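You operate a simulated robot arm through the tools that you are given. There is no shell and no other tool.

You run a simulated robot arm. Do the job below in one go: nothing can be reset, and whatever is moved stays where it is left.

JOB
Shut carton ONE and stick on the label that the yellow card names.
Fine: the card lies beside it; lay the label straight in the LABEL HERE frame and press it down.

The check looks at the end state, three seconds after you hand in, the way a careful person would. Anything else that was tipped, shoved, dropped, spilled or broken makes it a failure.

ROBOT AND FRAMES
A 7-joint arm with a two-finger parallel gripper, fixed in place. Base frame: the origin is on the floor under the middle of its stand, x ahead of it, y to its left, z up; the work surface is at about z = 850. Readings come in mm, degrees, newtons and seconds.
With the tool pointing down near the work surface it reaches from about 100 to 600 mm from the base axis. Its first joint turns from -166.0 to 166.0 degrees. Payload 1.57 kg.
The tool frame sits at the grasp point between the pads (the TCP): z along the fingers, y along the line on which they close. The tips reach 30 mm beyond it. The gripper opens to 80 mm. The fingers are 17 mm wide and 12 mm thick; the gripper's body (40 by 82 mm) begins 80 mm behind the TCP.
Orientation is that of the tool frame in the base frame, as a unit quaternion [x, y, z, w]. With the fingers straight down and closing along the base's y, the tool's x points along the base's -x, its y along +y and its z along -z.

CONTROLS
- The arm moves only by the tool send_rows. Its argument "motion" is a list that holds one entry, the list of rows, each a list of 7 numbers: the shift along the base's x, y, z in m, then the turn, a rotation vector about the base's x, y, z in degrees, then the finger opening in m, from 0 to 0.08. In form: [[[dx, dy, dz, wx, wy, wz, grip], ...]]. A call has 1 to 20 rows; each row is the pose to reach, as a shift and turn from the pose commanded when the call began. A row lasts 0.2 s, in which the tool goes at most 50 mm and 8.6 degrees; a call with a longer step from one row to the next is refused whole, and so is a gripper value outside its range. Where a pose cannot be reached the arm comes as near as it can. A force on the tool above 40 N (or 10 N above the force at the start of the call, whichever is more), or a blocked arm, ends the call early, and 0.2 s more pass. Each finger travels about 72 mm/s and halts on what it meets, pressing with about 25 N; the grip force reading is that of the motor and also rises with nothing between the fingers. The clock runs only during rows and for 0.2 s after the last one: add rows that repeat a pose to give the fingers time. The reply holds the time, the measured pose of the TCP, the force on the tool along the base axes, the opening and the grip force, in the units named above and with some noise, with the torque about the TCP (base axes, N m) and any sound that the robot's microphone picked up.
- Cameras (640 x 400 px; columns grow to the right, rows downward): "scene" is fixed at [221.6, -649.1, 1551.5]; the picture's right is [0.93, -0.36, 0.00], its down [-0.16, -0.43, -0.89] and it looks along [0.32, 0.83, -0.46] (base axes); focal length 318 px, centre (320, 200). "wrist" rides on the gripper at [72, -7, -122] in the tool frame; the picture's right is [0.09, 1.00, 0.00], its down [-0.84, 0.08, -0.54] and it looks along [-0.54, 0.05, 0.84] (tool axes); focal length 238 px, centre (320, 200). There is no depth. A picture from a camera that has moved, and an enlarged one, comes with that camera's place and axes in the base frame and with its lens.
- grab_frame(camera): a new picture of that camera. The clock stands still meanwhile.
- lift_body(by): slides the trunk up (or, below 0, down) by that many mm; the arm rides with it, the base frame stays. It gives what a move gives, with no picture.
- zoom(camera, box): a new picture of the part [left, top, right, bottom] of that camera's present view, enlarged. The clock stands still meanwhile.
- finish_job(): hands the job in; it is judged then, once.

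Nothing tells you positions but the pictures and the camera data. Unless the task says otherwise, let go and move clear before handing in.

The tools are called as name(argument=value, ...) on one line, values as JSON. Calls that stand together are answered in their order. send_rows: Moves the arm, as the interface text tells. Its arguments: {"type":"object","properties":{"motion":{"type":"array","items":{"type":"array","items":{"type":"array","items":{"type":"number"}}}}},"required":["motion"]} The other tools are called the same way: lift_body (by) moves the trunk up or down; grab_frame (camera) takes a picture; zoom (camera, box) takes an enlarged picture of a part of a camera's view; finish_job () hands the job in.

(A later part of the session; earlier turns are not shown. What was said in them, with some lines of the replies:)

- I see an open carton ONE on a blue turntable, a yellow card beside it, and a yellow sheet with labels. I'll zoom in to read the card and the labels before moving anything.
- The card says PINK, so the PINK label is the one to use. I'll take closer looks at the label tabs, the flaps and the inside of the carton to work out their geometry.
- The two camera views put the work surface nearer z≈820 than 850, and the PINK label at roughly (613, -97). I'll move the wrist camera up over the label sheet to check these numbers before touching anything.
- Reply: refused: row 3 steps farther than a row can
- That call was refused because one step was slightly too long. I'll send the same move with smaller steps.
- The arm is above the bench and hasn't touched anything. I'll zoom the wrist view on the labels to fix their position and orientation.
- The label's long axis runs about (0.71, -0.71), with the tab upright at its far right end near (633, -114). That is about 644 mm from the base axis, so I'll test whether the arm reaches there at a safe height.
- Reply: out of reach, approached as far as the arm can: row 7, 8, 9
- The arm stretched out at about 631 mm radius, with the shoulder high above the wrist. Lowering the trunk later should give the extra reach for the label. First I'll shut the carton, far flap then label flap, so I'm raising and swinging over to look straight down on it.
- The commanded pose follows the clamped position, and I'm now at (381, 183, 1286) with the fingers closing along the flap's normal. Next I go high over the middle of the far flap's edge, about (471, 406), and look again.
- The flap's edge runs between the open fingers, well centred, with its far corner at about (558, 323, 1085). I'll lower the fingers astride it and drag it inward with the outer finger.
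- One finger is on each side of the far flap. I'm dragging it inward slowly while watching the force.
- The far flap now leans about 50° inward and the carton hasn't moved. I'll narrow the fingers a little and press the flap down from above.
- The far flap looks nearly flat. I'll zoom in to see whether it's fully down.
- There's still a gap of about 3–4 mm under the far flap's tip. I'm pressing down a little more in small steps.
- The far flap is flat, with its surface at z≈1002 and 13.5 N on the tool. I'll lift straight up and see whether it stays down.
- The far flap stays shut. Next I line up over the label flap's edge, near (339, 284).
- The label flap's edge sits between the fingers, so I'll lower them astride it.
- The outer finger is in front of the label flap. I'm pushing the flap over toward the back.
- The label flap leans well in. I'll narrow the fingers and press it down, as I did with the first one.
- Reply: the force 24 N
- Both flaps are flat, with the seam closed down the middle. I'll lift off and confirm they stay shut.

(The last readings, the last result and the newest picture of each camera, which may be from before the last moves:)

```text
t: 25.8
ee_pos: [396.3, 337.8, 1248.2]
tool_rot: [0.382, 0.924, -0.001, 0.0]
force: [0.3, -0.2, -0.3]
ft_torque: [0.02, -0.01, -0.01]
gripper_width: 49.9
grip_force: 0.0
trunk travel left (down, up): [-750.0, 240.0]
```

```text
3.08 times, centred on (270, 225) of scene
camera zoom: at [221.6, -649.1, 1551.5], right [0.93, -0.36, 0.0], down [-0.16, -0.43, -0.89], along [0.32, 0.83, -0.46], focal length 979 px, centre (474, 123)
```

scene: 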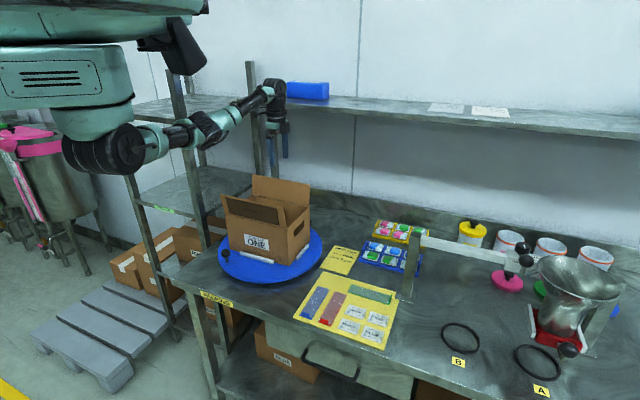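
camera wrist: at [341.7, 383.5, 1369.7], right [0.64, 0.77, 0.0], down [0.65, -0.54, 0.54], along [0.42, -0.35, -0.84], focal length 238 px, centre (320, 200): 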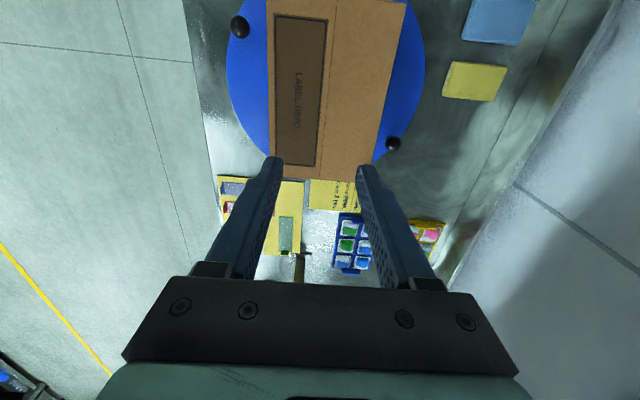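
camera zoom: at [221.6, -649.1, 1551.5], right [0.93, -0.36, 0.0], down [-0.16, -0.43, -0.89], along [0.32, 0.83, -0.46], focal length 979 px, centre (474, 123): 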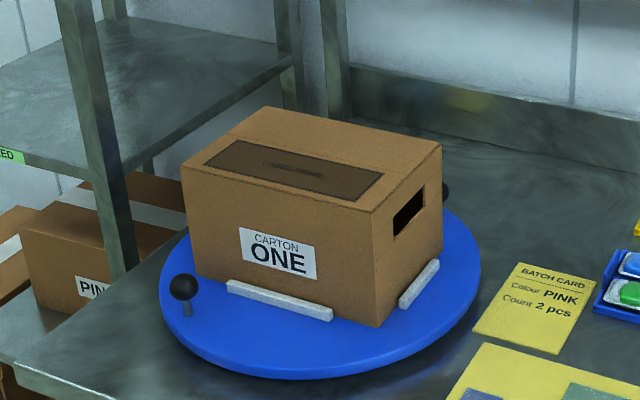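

The carton is shut and staying shut. I'll measure the LABEL HERE frame from this pose.

zoom(camera="wrist", box=[230, 0, 430, 200])

```text
2.00 times, centred on (330, 100) of wrist
camera zoom: at [341.7, 383.5, 1369.7], right [0.64, 0.77, 0.0], down [0.65, -0.54, 0.54], along [0.42, -0.35, -0.84], focal length 477 px, centre (300, 400)
```

zoom: 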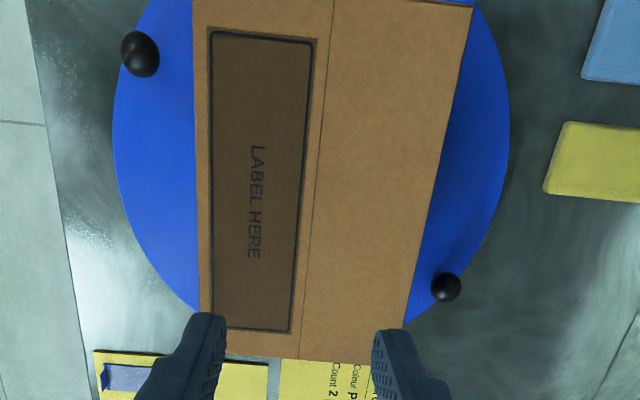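

The frame is about 196 × 62 mm, centred near (374, 315), and runs the same way as the label, so the label only needs a straight shift. I'm swinging back over the label sheet with the fingers turned to the tab, and will then lower the trunk for reach.

send_rows(motion=[[[0.012, -0.0357, 0, 0, 0, 7.5, 0.06], [0.024, -0.0713, 0, 0, 0, 15, 0.06], [0.036, -0.107, 0, 0, 0, 22.5, 0.06], [0.048, -0.1427, 0, 0, 0, 30, 0.06], [0.06, -0.1783, 0, 0, 0, 37.5, 0.06], [0.072, -0.214, 0, 0, 0, 45, 0.06], [0.084, -0.2497, 0, 0, 0, 52.5, 0.06], [0.096, -0.2853, 0, 0, 0, 60, 0.06], [0.108, -0.321, 0, 0, 0, 67.5, 0.06], [0.12, -0.3567, 0, 0, 0, 75, 0.06], [0.132, -0.3923, 0, 0, 0, 82.5, 0.06], [0.144, -0.428, 0, 0, 0, 90, 0.06], [0.144, -0.428, 0, 0, 0, 90, 0.06]]])

grab_frame(camera="scene")

```text
t: 28.6
ee_pos: [539.4, -88.4, 1249.7]
tool_rot: [-0.384, 0.923, 0.0, -0.001]
force: [0.2, -0.9, -0.1]
ft_torque: [0.0, -0.05, 0.03]
gripper_width: 59.9
grip_force: 0.1
trunk travel left (down, up): [-750.0, 240.0]
```

```text
taken
```

scene: 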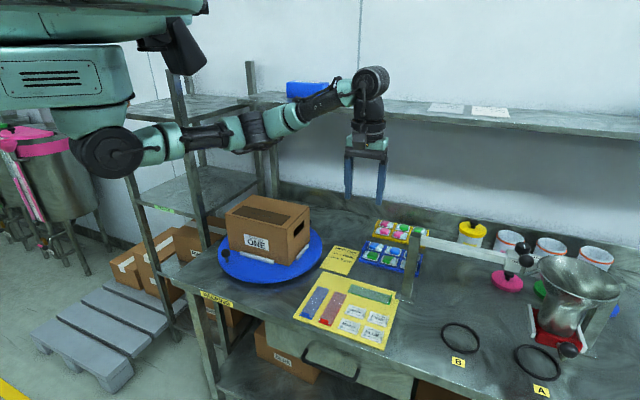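

The pose is clear and the elbow is well above everything. I'm lowering the trunk 220 mm so the shoulder comes level with the wrist near the bench.

lift_body(by=-220)

grab_frame(camera="wrist")

grab_frame(camera="scene")

```text
t: 30.9
ee_pos: [542.1, -87.5, 1029.7]
tool_rot: [-0.383, 0.924, 0.0, 0.0]
force: [0.0, -0.4, 0.0]
ft_torque: [0.0, -0.01, -0.01]
gripper_width: 60.0
grip_force: 0.0
trunk travel left (down, up): [-530.0, 460.0]
```

```text
taken
camera wrist: at [494.8, -144.6, 1151.8], right [-0.77, 0.64, 0.0], down [0.54, 0.65, 0.54], along [0.35, 0.42, -0.84], focal length 238 px, centre (320, 200)
```

wrist: 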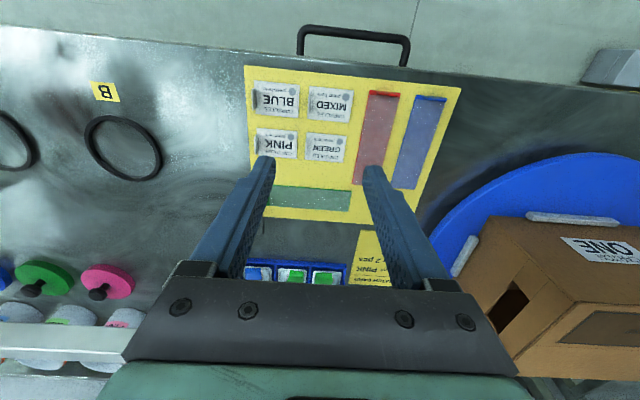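

```text
taken
```

scene: 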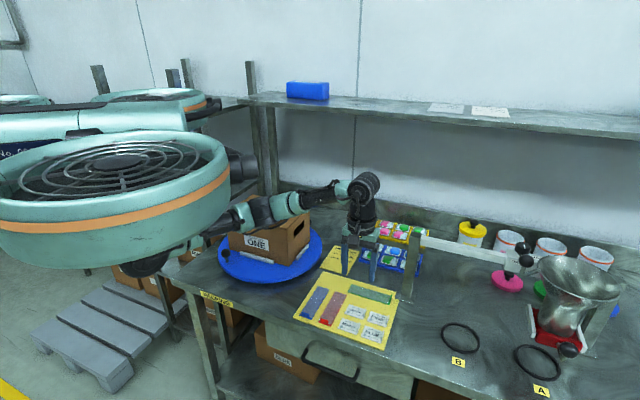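

The trunk is down and nothing touched. I'll zoom on the PINK label from here to refine the tab's position.

zoom(camera="wrist", box=[240, 70, 360, 190])

```text
3.33 times, centred on (300, 130) of wrist
camera zoom: at [494.8, -144.6, 1151.8], right [-0.77, 0.64, 0.0], down [0.54, 0.65, 0.54], along [0.35, 0.42, -0.84], focal length 794 px, centre (387, 433)
```

zoom: 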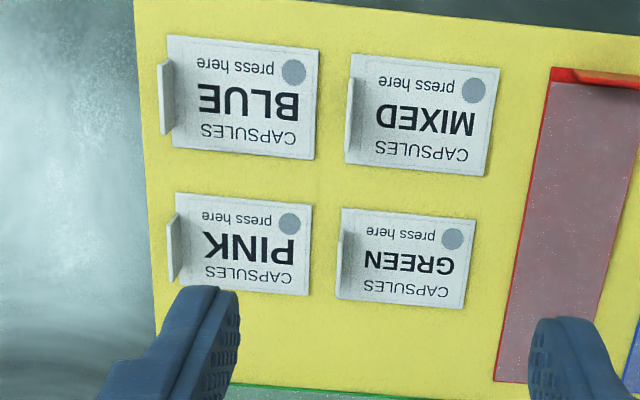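

Three views agree on the label: centre (615, -94.5) and tab at (634, -114). I'll go above the tab with a narrow opening, staying about 45 mm clear.

send_rows(motion=[[[0.02, -0.005, -0.025, 0, 0, 0, 0.04], [0.04, -0.01, -0.05, 0, 0, 0, 0.03], [0.06, -0.015, -0.075, 0, 0, 0, 0.03], [0.08, -0.02, -0.1, 0, 0, 0, 0.03], [0.0926, -0.0245, -0.12, 0, 0, 0, 0.03], [0.0926, -0.0245, -0.13, 0, 0, 0, 0.03], [0.0926, -0.0245, -0.13, 0, 0, 0, 0.03]]])

grab_frame(camera="wrist")

zoom(camera="scene", box=[310, 220, 430, 350])

```text
t: 32.5
ee_pos: [632.5, -112.7, 900.6]
tool_rot: [-0.384, 0.923, -0.001, 0.0]
force: [-0.2, -0.3, 0.1]
ft_torque: [-0.02, -0.01, -0.03]
gripper_width: 29.9
grip_force: 0.0
trunk travel left (down, up): [-530.0, 460.0]
```

```text
taken
camera wrist: at [587.0, -169.4, 1022.6], right [-0.77, 0.64, 0.0], down [0.54, 0.65, 0.54], along [0.35, 0.42, -0.84], focal length 238 px, centre (320, 200)
```

wrist: 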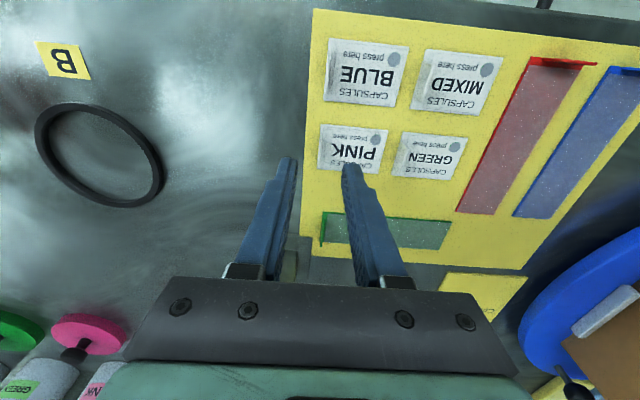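

```text
3.08 times, centred on (370, 285) of scene
camera zoom: at [221.6, -649.1, 1551.5], right [0.93, -0.36, 0.0], down [-0.16, -0.43, -0.89], along [0.32, 0.83, -0.46], focal length 979 px, centre (166, -62)
```

zoom: 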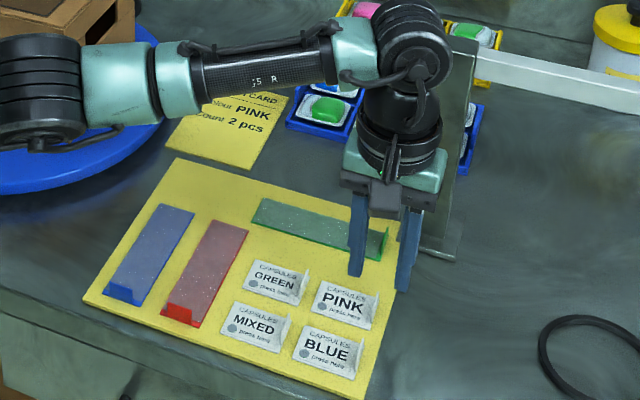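

It reaches there, and the post behind looks clear. I'm zooming on the fingertips relative to the tab before going down.

zoom(camera="wrist", box=[260, 100, 420, 220])

zoom(camera="scene", box=[350, 265, 420, 345])

```text
3.33 times, centred on (340, 160) of wrist
camera zoom: at [587.0, -169.4, 1022.6], right [-0.77, 0.64, 0.0], down [0.54, 0.65, 0.54], along [0.35, 0.42, -0.84], focal length 794 px, centre (253, 333)
```

zoom: 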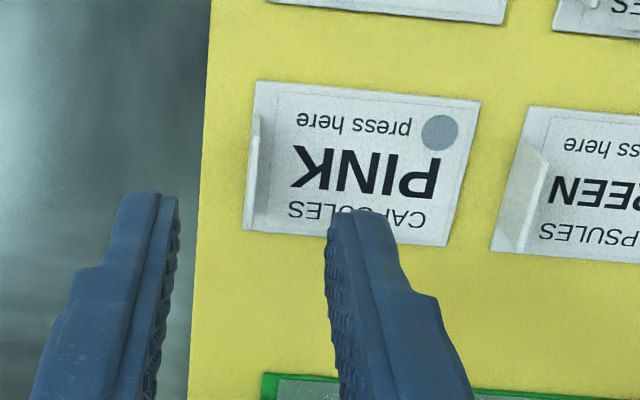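

```text
5.00 times, centred on (385, 305) of scene
camera zoom: at [221.6, -649.1, 1551.5], right [0.93, -0.36, 0.0], down [-0.16, -0.43, -0.89], along [0.32, 0.83, -0.46], focal length 1591 px, centre (-5, -325)
```

zoom: 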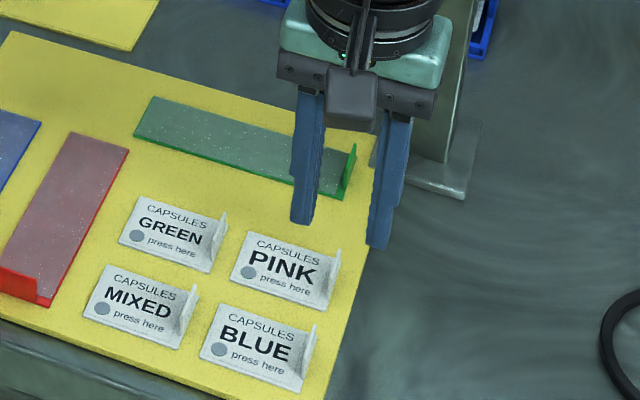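

The tab is centred between the fingers and the label surface is at z≈826. I'm lowering to tips about 8 mm above the label, then checking again.

send_rows(motion=[[[0.0006, -0.0003, -0.01, 0, 0, 0, 0.03], [0.0006, -0.0003, -0.02, 0, 0, 0, 0.03], [0.0006, -0.0003, -0.028, 0, 0, 0, 0.03], [0.0006, -0.0003, -0.036, 0, 0, 0, 0.03], [0.0006, -0.0003, -0.036, 0, 0, 0, 0.03]]])

zoom(camera="wrist", box=[240, 80, 420, 220])

zoom(camera="scene", box=[350, 275, 410, 345])

```text
t: 33.7
ee_pos: [633.8, -112.8, 864.1]
tool_rot: [-0.382, 0.924, 0.0, 0.0]
force: [-0.1, -0.6, -0.3]
ft_torque: [-0.03, -0.04, 0.0]
gripper_width: 30.0
grip_force: 0.1
trunk travel left (down, up): [-530.0, 460.0]
```

```text
2.86 times, centred on (330, 150) of wrist
camera zoom: at [588.3, -169.7, 985.5], right [-0.77, 0.64, 0.0], down [0.54, 0.65, 0.54], along [0.35, 0.42, -0.84], focal length 681 px, centre (291, 343)
```

zoom: 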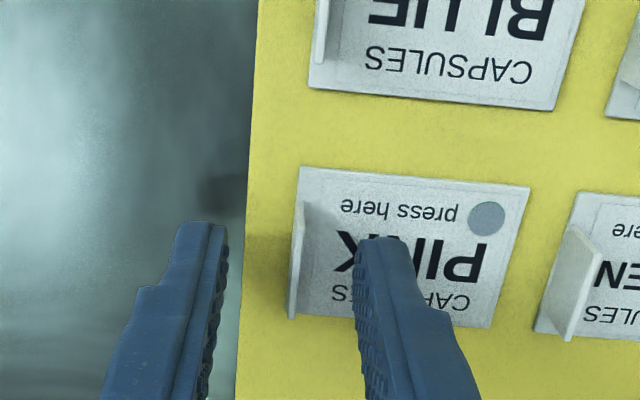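

```text
5.71 times, centred on (380, 310) of scene
camera zoom: at [221.6, -649.1, 1551.5], right [0.93, -0.36, 0.0], down [-0.16, -0.43, -0.89], along [0.32, 0.83, -0.46], focal length 1818 px, centre (-23, -429)
```

zoom: 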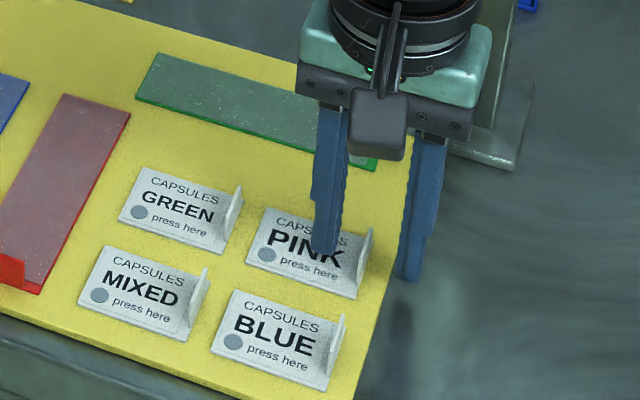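

The tab sits within about 2 mm of the finger midline. I'm making that small correction and descending in fine steps while watching for contact.

send_rows(motion=[[[-0.001, 0.001, -0.002, 0, 0, 0, 0.03], [-0.0012, 0.0012, -0.004, 0, 0, 0, 0.03], [-0.0012, 0.0012, -0.005, 0, 0, 0, 0.03], [-0.0012, 0.0012, -0.005, 0, 0, 0, 0.03]]])

send_rows(motion=[[[0, 0, -0.001, 0, 0, 0, 0.03], [0, 0, -0.002, 0, 0, 0, 0.03], [0, 0, -0.002, 0, 0, 0, 0.03]]])

zoom(camera="scene", box=[360, 285, 400, 335])

zoom(camera="wrist", box=[250, 100, 400, 220])

```text
t: 34.7
ee_pos: [633.6, -111.1, 858.2]
tool_rot: [-0.383, 0.924, 0.0, 0.0]
force: [0.2, 0.8, -0.4]
ft_torque: [0.02, -0.03, -0.03]
gripper_width: 30.1
grip_force: 0.0
trunk travel left (down, up): [-530.0, 460.0]
```

```text
t: 35.5
ee_pos: [631.0, -111.0, 857.5]
tool_rot: [-0.383, 0.924, -0.001, 0.001]
force: [0.9, 0.3, 3.6]
ft_torque: [0.07, 0.05, 0.0]
gripper_width: 30.1
grip_force: 0.0
trunk travel left (down, up): [-530.0, 460.0]
```

```text
8.00 times, centred on (380, 310) of scene
camera zoom: at [221.6, -649.1, 1551.5], right [0.93, -0.36, 0.0], down [-0.16, -0.43, -0.89], along [0.32, 0.83, -0.46], focal length 2545 px, centre (-160, -680)
```

zoom: 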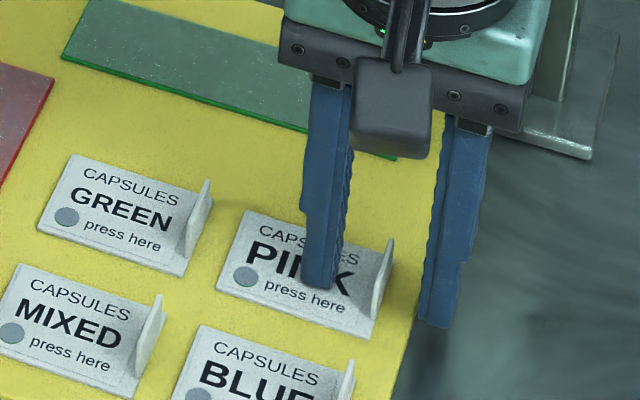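

```text
3.33 times, centred on (325, 160) of wrist
camera zoom: at [586.9, -168.3, 979.1], right [-0.77, 0.64, 0.0], down [0.54, 0.65, 0.54], along [0.35, 0.42, -0.84], focal length 794 px, centre (303, 333)
```

zoom: 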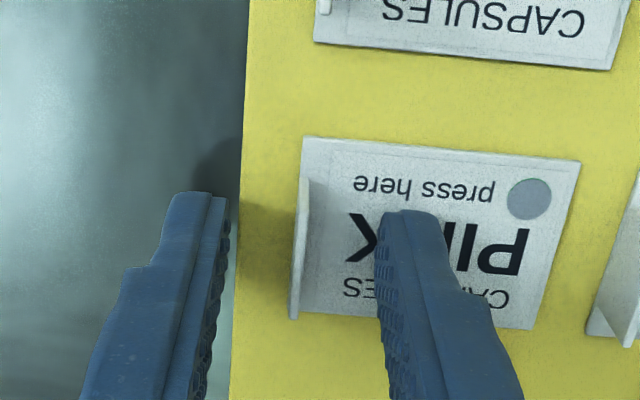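

Light contact puts the label surface at z≈828, and the tab is centred. I'll lift 2 mm and close on the tab.

send_rows(motion=[[[0, 0, 0.002, 0, 0, 0, 0.03], [0, 0, 0.002, 0, 0, 0, 0.015], [0, 0, 0.002, 0, 0, 0, 0.005], [0, 0, 0.002, 0, 0, 0, 0.0], [0, 0, 0.002, 0, 0, 0, 0.0], [0, 0, 0.002, 0, 0, 0, 0.0]]])

zoom(camera="scene", box=[360, 285, 400, 335])

zoom(camera="wrist", box=[250, 100, 400, 220])

```text
t: 36.9
ee_pos: [633.0, -110.8, 858.7]
tool_rot: [-0.383, 0.924, 0.0, 0.0]
force: [-0.5, -0.4, 0.5]
ft_torque: [-0.01, 0.02, -0.01]
gripper_width: 0.0
grip_force: 20.9
trunk travel left (down, up): [-530.0, 460.0]
```

```text
8.00 times, centred on (380, 310) of scene
camera zoom: at [221.6, -649.1, 1551.5], right [0.93, -0.36, 0.0], down [-0.16, -0.43, -0.89], along [0.32, 0.83, -0.46], focal length 2545 px, centre (-160, -680)
```

zoom: 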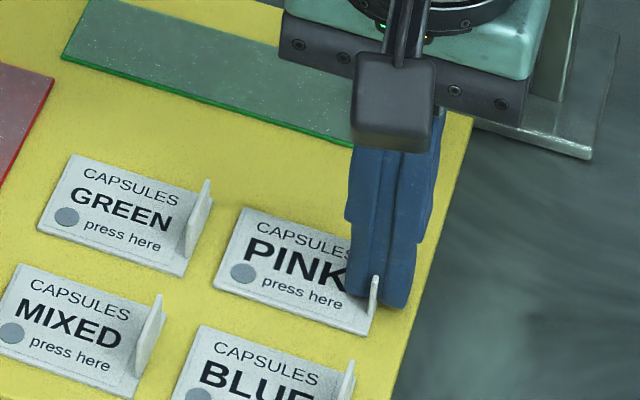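

```text
3.33 times, centred on (325, 160) of wrist
camera zoom: at [587.3, -167.9, 980.7], right [-0.77, 0.64, 0.0], down [0.54, 0.65, 0.54], along [0.35, 0.42, -0.84], focal length 794 px, centre (303, 333)
```

zoom: 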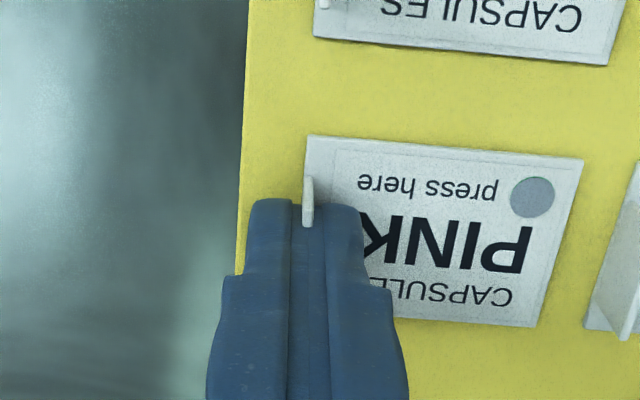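

The fingers are closed with the tab showing between them. I'll lift slowly a little way and see whether the label comes along.

send_rows(motion=[[[0, 0, 0.002, 0, 0, 0, 0.0], [0, 0, 0.005, 0, 0, 0, 0.0], [0, 0, 0.01, 0, 0, 0, 0.0], [0, 0, 0.015, 0, 0, 0, 0.0], [0, 0, 0.02, 0, 0, 0, 0.0], [0, 0, 0.02, 0, 0, 0, 0.0]]])

zoom(camera="scene", box=[350, 275, 410, 345])

zoom(camera="wrist", box=[250, 70, 430, 220])

```text
t: 38.3
ee_pos: [632.5, -112.4, 879.0]
tool_rot: [-0.383, 0.924, 0.0, 0.0]
force: [-0.1, 0.2, -0.1]
ft_torque: [-0.03, 0.05, 0.0]
gripper_width: 0.0
grip_force: 21.2
trunk travel left (down, up): [-530.0, 460.0]
```

```text
5.71 times, centred on (380, 310) of scene
camera zoom: at [221.6, -649.1, 1551.5], right [0.93, -0.36, 0.0], down [-0.16, -0.43, -0.89], along [0.32, 0.83, -0.46], focal length 1818 px, centre (-23, -429)
```

zoom: 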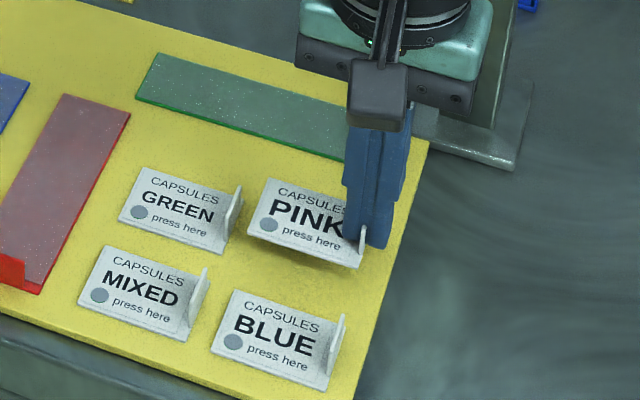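

```text
2.67 times, centred on (340, 145) of wrist
camera zoom: at [587.3, -168.4, 1000.7], right [-0.77, 0.64, 0.0], down [0.54, 0.65, 0.54], along [0.35, 0.42, -0.84], focal length 636 px, centre (267, 347)
```

zoom: 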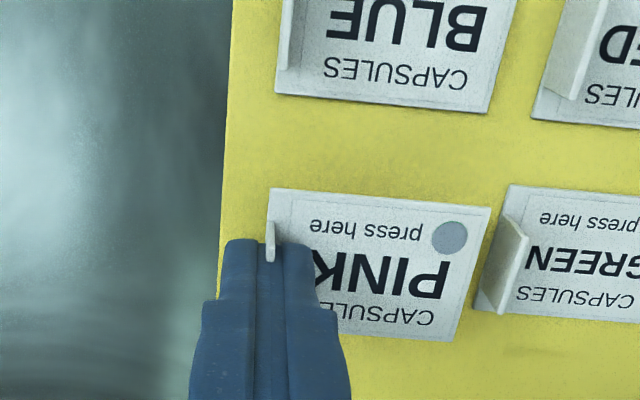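

The PINK label came off level and square, with its centre offset (-18, +18) mm from the TCP. I'll raise the trunk back up with the label in hand.

lift_body(by=220)

zoom(camera="wrist", box=[250, 70, 430, 220])

grab_frame(camera="scene")

```text
t: 40.7
ee_pos: [632.9, -111.1, 1099.1]
tool_rot: [-0.384, 0.923, 0.0, -0.001]
force: [0.6, -0.6, -0.5]
ft_torque: [0.0, -0.02, 0.01]
gripper_width: 0.1
grip_force: 21.3
trunk travel left (down, up): [-750.0, 240.0]
```

```text
2.67 times, centred on (340, 145) of wrist
camera zoom: at [587.4, -168.3, 1220.4], right [-0.77, 0.64, 0.0], down [0.54, 0.65, 0.54], along [0.35, 0.42, -0.84], focal length 636 px, centre (267, 347)
```

zoom: 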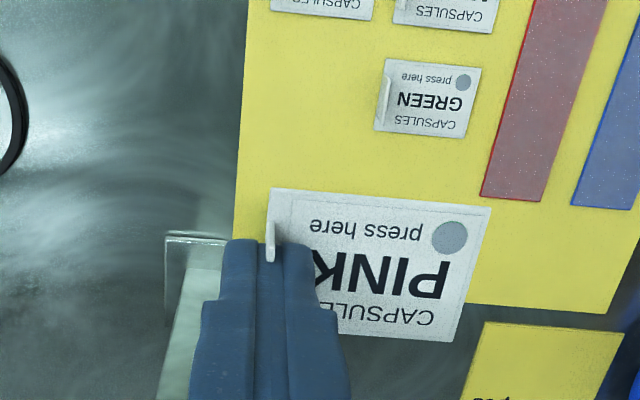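

```text
taken
```

scene: 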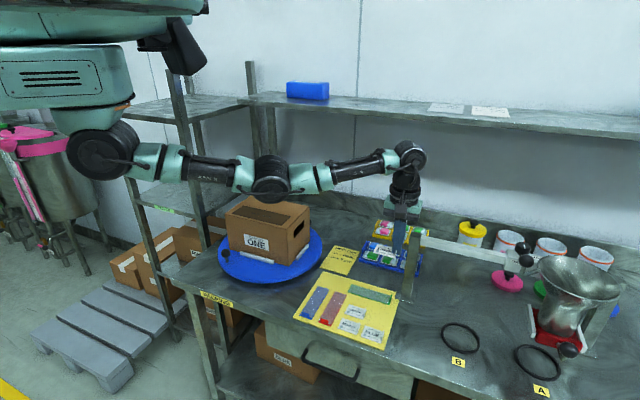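

The label is secure. I'm carrying it to a hover above the frame.

send_rows(motion=[[[-0.01, 0.017, 0.015, 0, 0, 0, 0.0], [-0.03, 0.051, 0.03, 0, 0, 0, 0.0], [-0.05, 0.085, 0.045, 0, 0, 0, 0.0], [-0.07, 0.119, 0.05, 0, 0, 0, 0.0], [-0.09, 0.153, 0.05, 0, 0, 0, 0.0], [-0.11, 0.187, 0.05, 0, 0, 0, 0.0], [-0.13, 0.221, 0.05, 0, 0, 0, 0.0], [-0.15, 0.255, 0.05, 0, 0, 0, 0.0], [-0.17, 0.289, 0.05, 0, 0, 0, 0.0], [-0.19, 0.323, 0.05, 0, 0, 0, 0.0], [-0.21, 0.357, 0.05, 0, 0, 0, 0.0], [-0.227, 0.385, 0.045, 0, 0, 0, 0.0], [-0.2403, 0.4082, 0.03, 0, 0, 0, 0.0], [-0.2403, 0.4082, 0.01, 0, 0, 0, 0.0], [-0.2403, 0.4082, 0.0, 0, 0, 0, 0.0], [-0.2403, 0.4082, 0.0, 0, 0, 0, 0.0]]])

grab_frame(camera="wrist")

zoom(camera="scene", box=[200, 130, 320, 260])

```text
t: 44.1
ee_pos: [391.8, 296.9, 1098.8]
tool_rot: [-0.383, 0.924, 0.001, 0.001]
force: [-0.1, 0.2, 0.2]
ft_torque: [0.0, 0.0, 0.01]
gripper_width: 0.0
grip_force: 21.2
trunk travel left (down, up): [-750.0, 240.0]
```

```text
taken
camera wrist: at [347.0, 240.2, 1220.9], right [-0.77, 0.64, 0.0], down [0.54, 0.65, 0.54], along [0.35, 0.42, -0.84], focal length 238 px, centre (320, 200)
```

wrist: 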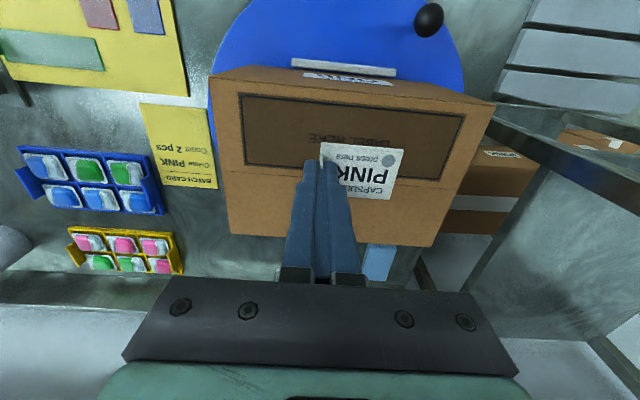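

```text
3.08 times, centred on (260, 195) of scene
camera zoom: at [221.6, -649.1, 1551.5], right [0.93, -0.36, 0.0], down [-0.16, -0.43, -0.89], along [0.32, 0.83, -0.46], focal length 979 px, centre (505, 215)
```

zoom: 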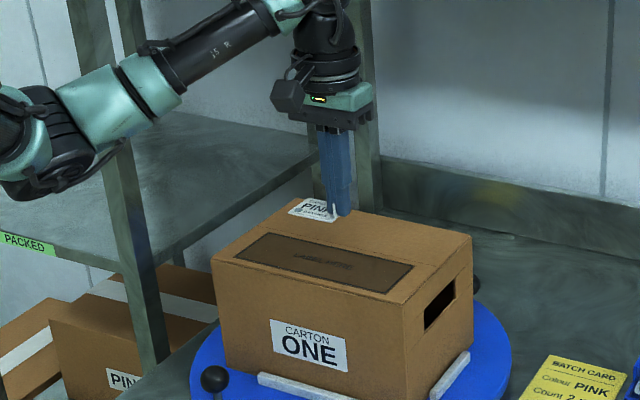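

I'm zooming in to check the frame's position against the held label from this orientation.

zoom(camera="wrist", box=[200, 50, 500, 250])

```text
2.00 times, centred on (350, 150) of wrist
camera zoom: at [347.0, 240.2, 1220.9], right [-0.77, 0.64, 0.0], down [0.54, 0.65, 0.54], along [0.35, 0.42, -0.84], focal length 477 px, centre (260, 300)
```

zoom: 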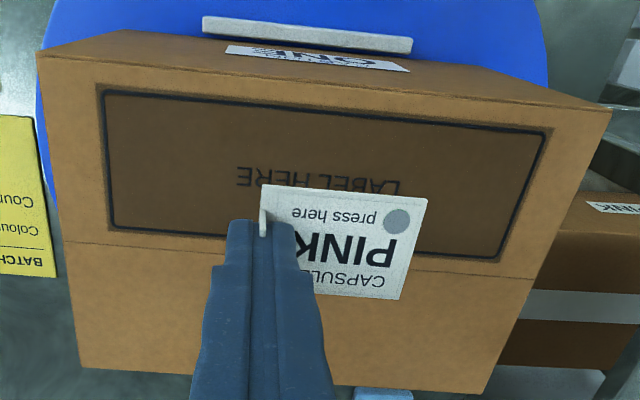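

Both measurements of the frame agree: centre (374, 316), angle 45°. The label is over its centre within about 1 mm and square to it, so I'll lower most of the way.

send_rows(motion=[[[0, 0, -0.02, 0, 0, 0, 0.0], [0, 0, -0.04, 0, 0, 0, 0.0], [0, 0, -0.052, 0, 0, 0, 0.0], [0, 0, -0.058, 0, 0, 0, 0.0], [0, 0, -0.058, 0, 0, 0, 0.0]]])

zoom(camera="wrist", box=[200, 50, 500, 250])

zoom(camera="scene", box=[220, 180, 310, 240])

```text
t: 45.3
ee_pos: [392.0, 295.7, 1039.9]
tool_rot: [-0.383, 0.924, 0.0, 0.0]
force: [-0.8, 0.4, -0.1]
ft_torque: [0.0, -0.02, 0.0]
gripper_width: 0.0
grip_force: 21.6
trunk travel left (down, up): [-750.0, 240.0]
```

```text
2.00 times, centred on (350, 150) of wrist
camera zoom: at [347.2, 240.2, 1162.1], right [-0.77, 0.64, 0.0], down [0.54, 0.65, 0.54], along [0.35, 0.42, -0.84], focal length 477 px, centre (260, 300)
```

zoom: 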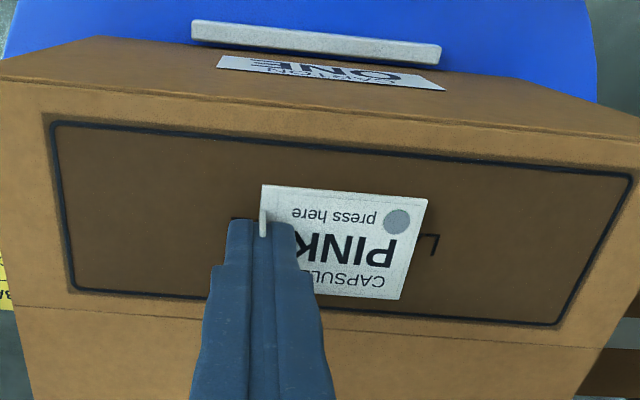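

```text
6.67 times, centred on (265, 210) of scene
camera zoom: at [221.6, -649.1, 1551.5], right [0.93, -0.36, 0.0], down [-0.16, -0.43, -0.89], along [0.32, 0.83, -0.46], focal length 2121 px, centre (687, 133)
```

zoom: 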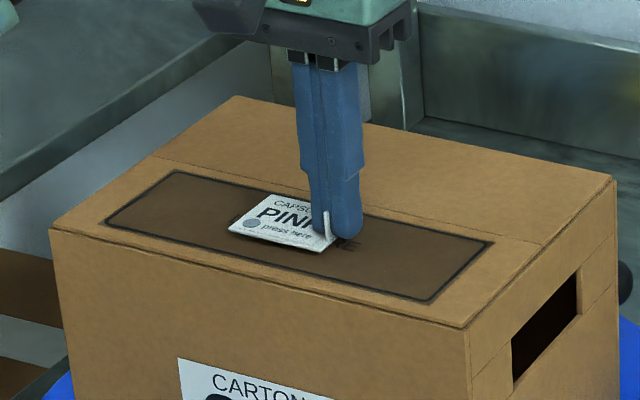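

The label is square with the frame and within about 2 mm of centre. I'm making a 1 mm trim and lowering gently to contact.

send_rows(motion=[[[-0.001, -0.001, -0.001, 0, 0, 0, 0.0], [-0.001, -0.001, -0.002, 0, 0, 0, 0.0], [-0.001, -0.001, -0.003, 0, 0, 0, 0.0], [-0.001, -0.001, -0.003, 0, 0, 0, 0.0]]])

send_rows(motion=[[[0, 0, -0.001, 0, 0, 0, 0.0], [0, 0, -0.0015, 0, 0, 0, 0.0], [0, 0, -0.0015, 0, 0, 0, 0.0]]])

zoom(camera="scene", box=[240, 190, 285, 225])

```text
t: 46.3
ee_pos: [390.7, 295.7, 1037.6]
tool_rot: [-0.384, 0.923, -0.001, -0.001]
force: [-0.1, -0.3, 0.5]
ft_torque: [-0.01, 0.0, 0.02]
gripper_width: 0.0
grip_force: 21.2
trunk travel left (down, up): [-750.0, 240.0]
```

```text
t: 47.1
ee_pos: [390.2, 295.9, 1034.7]
tool_rot: [-0.384, 0.923, 0.001, 0.0]
force: [0.6, -0.1, -0.3]
ft_torque: [0.0, 0.0, 0.02]
gripper_width: 0.2
grip_force: 21.4
trunk travel left (down, up): [-750.0, 240.0]
```

```text
11.43 times, centred on (262, 208) of scene
camera zoom: at [221.6, -649.1, 1551.5], right [0.93, -0.36, 0.0], down [-0.16, -0.43, -0.89], along [0.32, 0.83, -0.46], focal length 3636 px, centre (977, 114)
```

zoom: 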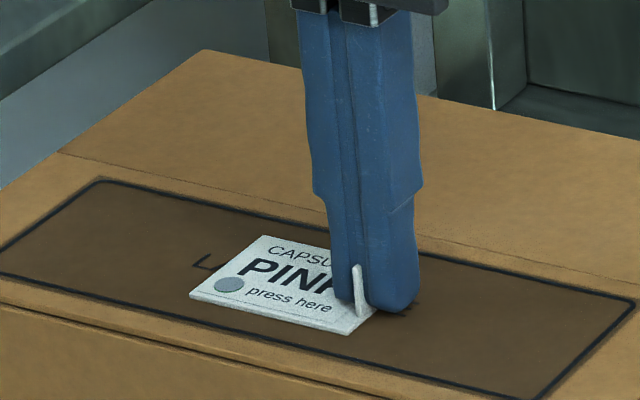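

No contact yet. I'm continuing down in 1 mm steps.

send_rows(motion=[[[0, 0, -0.0005, 0, 0, 0, 0.0], [0, 0, -0.001, 0, 0, 0, 0.0], [0, 0, -0.001, 0, 0, 0, 0.0]]])

send_rows(motion=[[[0, 0, -0.0005, 0, 0, 0, 0.0], [0, 0, -0.001, 0, 0, 0, 0.0], [0, 0, -0.001, 0, 0, 0, 0.0]]])

zoom(camera="scene", box=[240, 190, 285, 225])

```text
t: 47.9
ee_pos: [391.9, 295.8, 1034.9]
tool_rot: [-0.383, 0.924, 0.0, 0.001]
force: [-0.1, 0.5, 3.2]
ft_torque: [0.01, 0.05, 0.0]
gripper_width: 0.2
grip_force: 20.9
trunk travel left (down, up): [-750.0, 240.0]
```

```text
t: 48.7
ee_pos: [391.2, 295.8, 1034.1]
tool_rot: [-0.383, 0.924, 0.001, 0.0]
force: [2.0, 1.2, 10.4]
ft_torque: [-0.04, 0.02, -0.01]
gripper_width: 0.1
grip_force: 21.7
trunk travel left (down, up): [-750.0, 240.0]
```

```text
11.43 times, centred on (262, 208) of scene
camera zoom: at [221.6, -649.1, 1551.5], right [0.93, -0.36, 0.0], down [-0.16, -0.43, -0.89], along [0.32, 0.83, -0.46], focal length 3636 px, centre (977, 114)
```

zoom: 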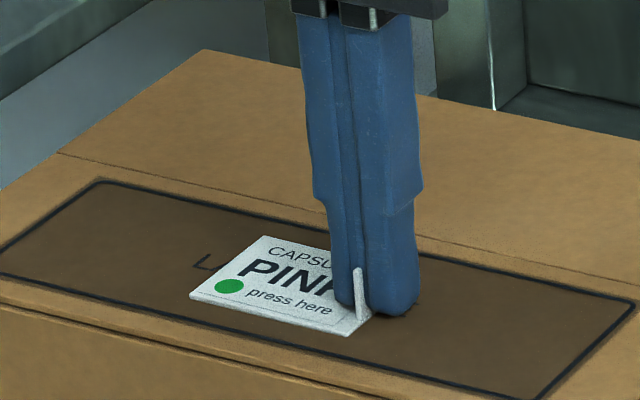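

The dot has turned green, so the label has taken. I'll ease off the pressure, open the fingers slightly and rise straight up.

send_rows(motion=[[[0, 0, 0.0005, 0, 0, 0, 0.0], [0, 0, 0.001, 0, 0, 0, 0.0], [0, 0, 0.001, 0, 0, 0, 0.005], [0, 0, 0.001, 0, 0, 0, 0.012], [0, 0, 0.001, 0, 0, 0, 0.02], [0, 0, 0.001, 0, 0, 0, 0.02], [0, 0, 0.001, 0, 0, 0, 0.02]]])

zoom(camera="scene", box=[240, 190, 285, 225])

zoom(camera="wrist", box=[200, 50, 500, 250])

```text
t: 50.3
ee_pos: [391.3, 294.6, 1034.2]
tool_rot: [-0.383, 0.924, 0.0, 0.0]
force: [-0.1, -0.9, 1.2]
ft_torque: [0.0, 0.01, 0.01]
gripper_width: 19.5
grip_force: 0.1
trunk travel left (down, up): [-750.0, 240.0]
```

```text
11.43 times, centred on (262, 208) of scene
camera zoom: at [221.6, -649.1, 1551.5], right [0.93, -0.36, 0.0], down [-0.16, -0.43, -0.89], along [0.32, 0.83, -0.46], focal length 3636 px, centre (977, 114)
```

zoom: 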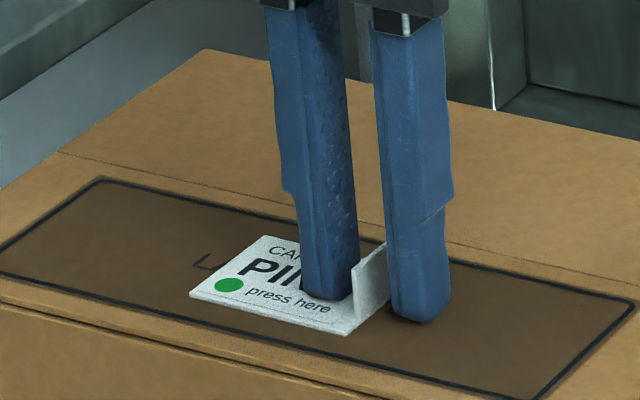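

```text
2.00 times, centred on (350, 150) of wrist
camera zoom: at [345.6, 238.3, 1156.7], right [-0.77, 0.64, 0.0], down [0.54, 0.65, 0.54], along [0.34, 0.42, -0.84], focal length 477 px, centre (260, 300)
```

zoom: 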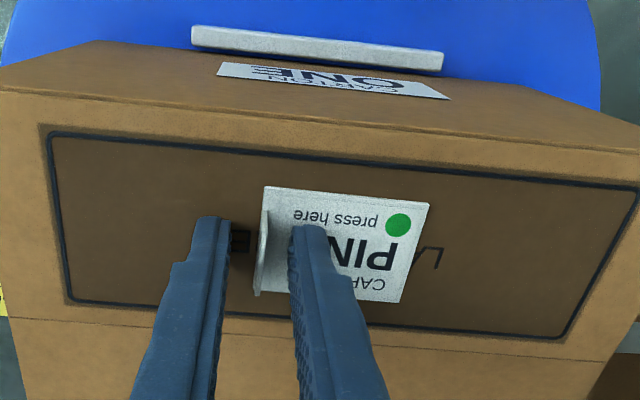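

The label is free of the fingers and lying flat, so I'll go straight up.

send_rows(motion=[[[0, 0, 0.004, 0, 0, 0, 0.022], [0, 0, 0.012, 0, 0, 0, 0.022], [0, 0, 0.03, 0, 0, 0, 0.022], [0, 0, 0.06, 0, 0, 0, 0.022], [0, 0, 0.08, 0, 0, 0, 0.01], [0, 0, 0.08, 0, 0, 0, 0.0], [0, 0, 0.08, 0, 0, 0, 0.0]]])

zoom(camera="scene", box=[230, 185, 300, 235])

zoom(camera="wrist", box=[200, 50, 500, 250])

```text
t: 51.9
ee_pos: [391.1, 294.4, 1114.6]
tool_rot: [-0.384, 0.923, 0.0, 0.0]
force: [0.2, 0.4, 0.1]
ft_torque: [-0.01, -0.04, 0.0]
gripper_width: 0.0
grip_force: 21.8
trunk travel left (down, up): [-750.0, 240.0]
```

```text
8.00 times, centred on (265, 210) of scene
camera zoom: at [221.6, -649.1, 1551.5], right [0.93, -0.36, 0.0], down [-0.16, -0.43, -0.89], along [0.32, 0.83, -0.46], focal length 2545 px, centre (760, 120)
```

zoom: 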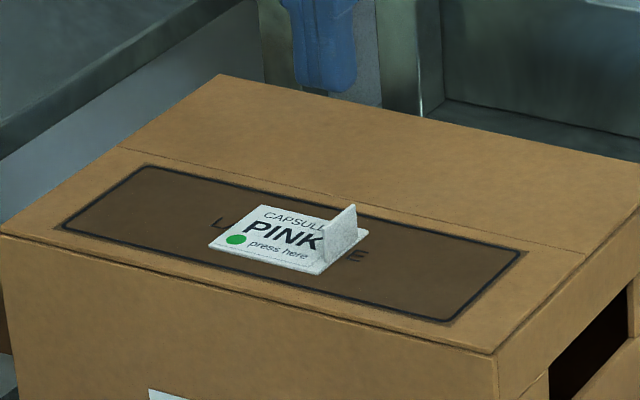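

```text
2.00 times, centred on (350, 150) of wrist
camera zoom: at [346.1, 238.9, 1235.9], right [-0.77, 0.64, 0.0], down [0.54, 0.65, 0.54], along [0.35, 0.42, -0.84], focal length 477 px, centre (260, 300)
```

zoom: 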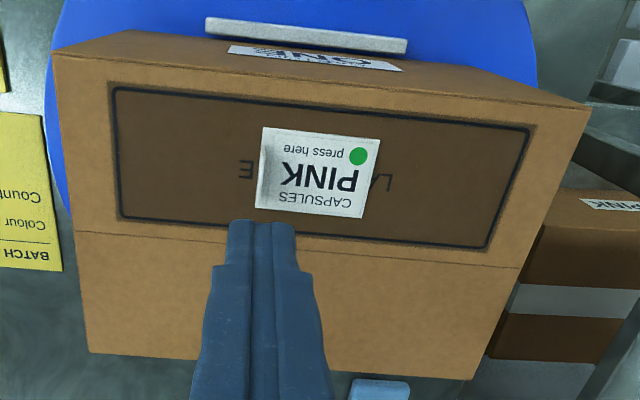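

The PINK label is straight and centred in the frame with its dot green. I'll also press firmly on the "press here" dot, at about (352, 321), with closed fingertips.

send_rows(motion=[[[-0.02, 0.014, 0, 0, 0, 0, 0.0], [-0.0386, 0.0266, 0, 0, 0, 0, 0.0], [-0.0386, 0.0266, -0.03, 0, 0, 0, 0.0], [-0.0386, 0.0266, -0.055, 0, 0, 0, 0.0], [-0.0386, 0.0266, -0.068, 0, 0, 0, 0.0], [-0.0386, 0.0266, -0.074, 0, 0, 0, 0.0], [-0.0386, 0.0266, -0.074, 0, 0, 0, 0.0]]])

zoom(camera="wrist", box=[200, 50, 500, 250])

zoom(camera="scene", box=[230, 185, 300, 235])

```text
t: 53.5
ee_pos: [351.8, 322.1, 1041.4]
tool_rot: [-0.384, 0.923, 0.0, -0.001]
force: [0.1, 0.6, 0.0]
ft_torque: [0.01, -0.04, -0.03]
gripper_width: 0.1
grip_force: 20.7
trunk travel left (down, up): [-750.0, 240.0]
```

```text
2.00 times, centred on (350, 150) of wrist
camera zoom: at [307.3, 264.9, 1162.5], right [-0.77, 0.64, 0.0], down [0.54, 0.65, 0.54], along [0.35, 0.42, -0.84], focal length 477 px, centre (260, 300)
```

zoom: 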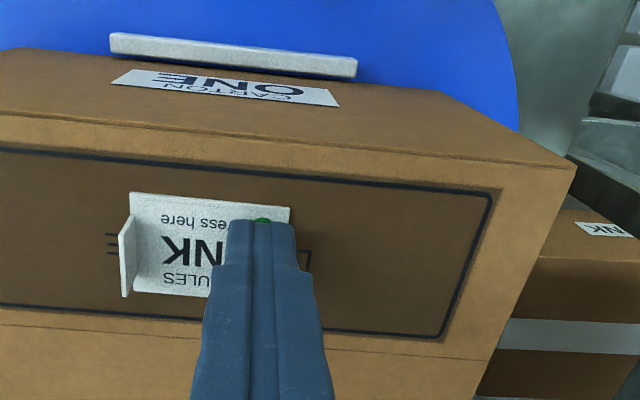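

```text
8.00 times, centred on (265, 210) of scene
camera zoom: at [221.6, -649.1, 1551.5], right [0.93, -0.36, 0.0], down [-0.16, -0.43, -0.89], along [0.32, 0.83, -0.46], focal length 2545 px, centre (760, 120)
```

zoom: 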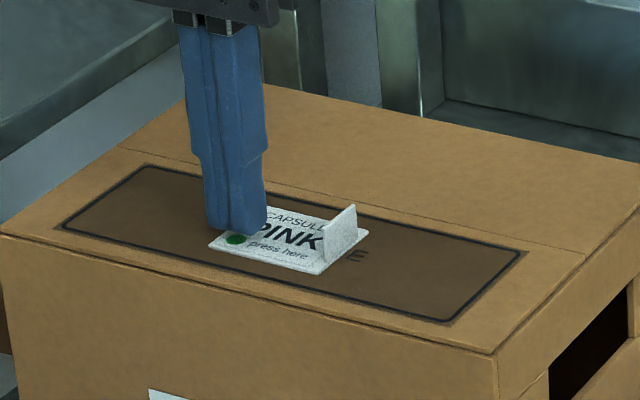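

The fingertips are over the dot. I'm trimming 2 mm toward the front and pressing down in small steps.

send_rows(motion=[[[-0.002, -0.002, -0.002, 0, 0, 0, 0.0], [-0.002, -0.002, -0.004, 0, 0, 0, 0.0], [-0.002, -0.002, -0.006, 0, 0, 0, 0.0], [-0.002, -0.002, -0.0065, 0, 0, 0, 0.0], [-0.002, -0.002, -0.0065, 0, 0, 0, 0.0]]])

send_rows(motion=[[[0, 0, -0.0005, 0, 0, 0, 0.0], [0, 0, -0.001, 0, 0, 0, 0.0], [0, 0, -0.0015, 0, 0, 0, 0.0], [0, 0, -0.0015, 0, 0, 0, 0.0]]])

zoom(camera="scene", box=[230, 185, 300, 235])

```text
t: 54.7
ee_pos: [350.1, 319.1, 1035.2]
tool_rot: [-0.384, 0.923, 0.001, 0.0]
force: [-0.9, 0.8, 2.6]
ft_torque: [0.02, -0.03, 0.05]
gripper_width: 0.1
grip_force: 21.3
trunk travel left (down, up): [-750.0, 240.0]
```

```text
t: 55.7
ee_pos: [350.6, 319.9, 1033.1]
tool_rot: [-0.384, 0.923, 0.0, 0.001]
force: [-1.4, 0.7, 10.5]
ft_torque: [0.02, 0.02, 0.03]
gripper_width: 0.0
grip_force: 20.8
trunk travel left (down, up): [-750.0, 240.0]
```

```text
8.00 times, centred on (265, 210) of scene
camera zoom: at [221.6, -649.1, 1551.5], right [0.93, -0.36, 0.0], down [-0.16, -0.43, -0.89], along [0.32, 0.83, -0.46], focal length 2545 px, centre (760, 120)
```

zoom: 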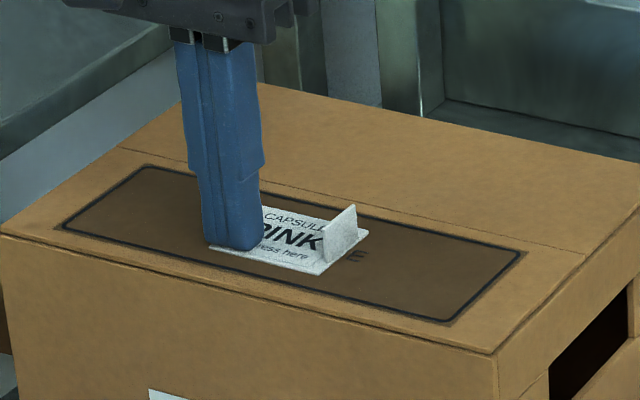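

The dot is pressed with about 10 N. Now I'll rise straight up and move clear.

send_rows(motion=[[[0, 0, 0.002, 0, 0, 0, 0.0], [0, 0, 0.01, 0, 0, 0, 0.0], [0, 0, 0.04, 0, 0, 0, 0.0], [0, 0, 0.08, 0, 0, 0, 0.0], [0, 0, 0.12, 0, 0, 0, 0.0], [0, 0, 0.16, 0, 0, 0, 0.0], [0.0, -0.03, 0.19, 0, 0, 0, 0.02], [0.0, -0.06, 0.22, 0, 0, 0, 0.04], [0.0, -0.09, 0.24, 0, 0, 0, 0.04], [0.0, -0.13, 0.24, 0, 0, 0, 0.04], [0.0, -0.17, 0.24, 0, 0, 0, 0.04], [0.0, -0.17, 0.24, 0, 0, 0, 0.04]]])

grab_frame(camera="scene")

zoom(camera="scene", box=[215, 175, 315, 275])

zoom(camera="scene", box=[290, 240, 410, 350])

grab_frame(camera="wrist")

```text
t: 58.3
ee_pos: [350.5, 150.5, 1272.3]
tool_rot: [-0.383, 0.924, 0.0, 0.0]
force: [-0.2, 0.0, -0.1]
ft_torque: [-0.02, 0.0, -0.04]
gripper_width: 39.8
grip_force: 0.0
trunk travel left (down, up): [-750.0, 240.0]
```

```text
taken
```

scene: 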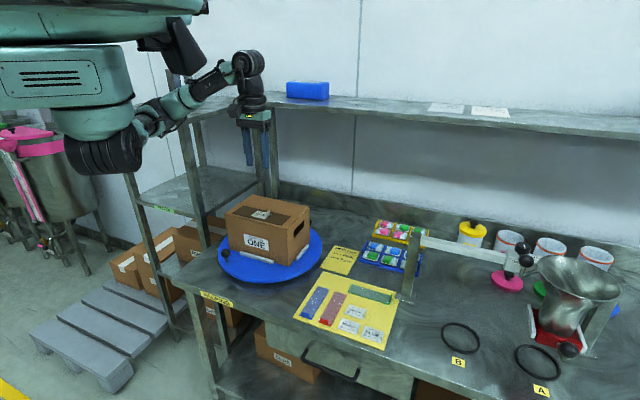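

```text
4.00 times, centred on (265, 225) of scene
camera zoom: at [221.6, -649.1, 1551.5], right [0.93, -0.36, 0.0], down [-0.16, -0.43, -0.89], along [0.32, 0.83, -0.46], focal length 1273 px, centre (540, 100)
```

zoom: 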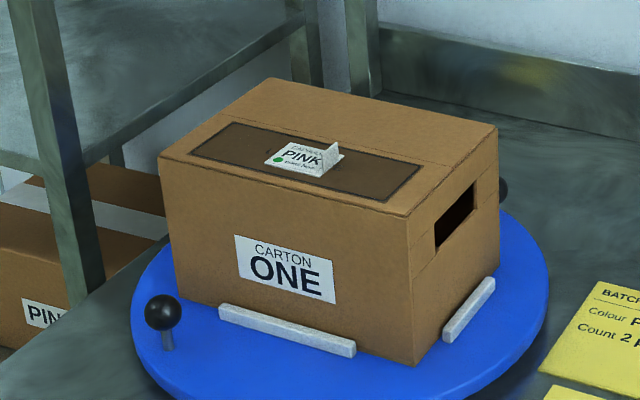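

```text
3.64 times, centred on (350, 295) of scene
camera zoom: at [221.6, -649.1, 1551.5], right [0.93, -0.36, 0.0], down [-0.16, -0.43, -0.89], along [0.32, 0.83, -0.46], focal length 1157 px, centre (211, -146)
```

zoom: 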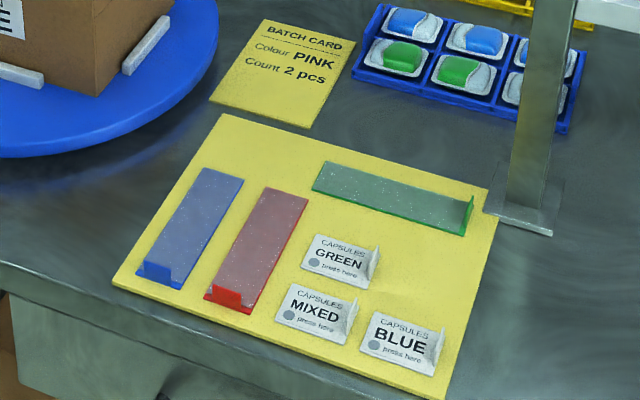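

```text
taken
camera wrist: at [305.9, 93.4, 1394.6], right [-0.77, 0.64, 0.0], down [0.54, 0.65, 0.54], along [0.35, 0.42, -0.84], focal length 238 px, centre (320, 200)
```

wrist: 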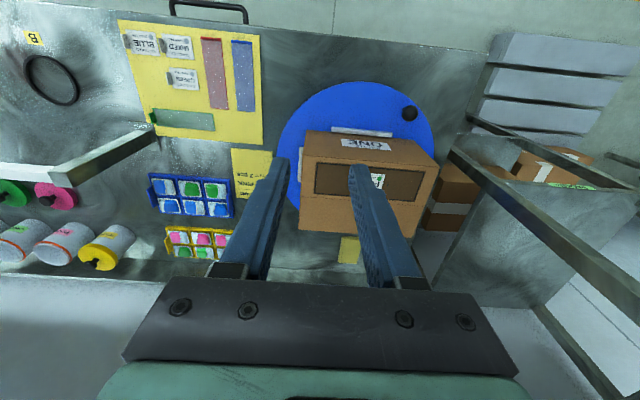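

Carton ONE is shut, with both flaps flat. The PINK label lies straight in the frame with its dot green, and the other labels, tapes, card and trays are where they were. The arm is clear, so I'm handing in.

finish_job()

```text
The job is handed in.
```

Carton ONE is shut, and the PINK label named on the yellow card is stuck on it. Both flaps are flat and stayed down after I let go. The label lies straight and centred in the LABEL HERE frame. I pressed it down with about 10 N, and its dot turned green.

I let go and moved the arm clear before handing in. In the final pictures nothing else had moved.

- **Carton contents:** the card also says "Count 2 pcs", but the carton looked empty before I closed it. Packing wasn't part of the job, so I put nothing in.
- **Tape:** I didn't use any of the tape strips, so the flaps are closed but not taped.
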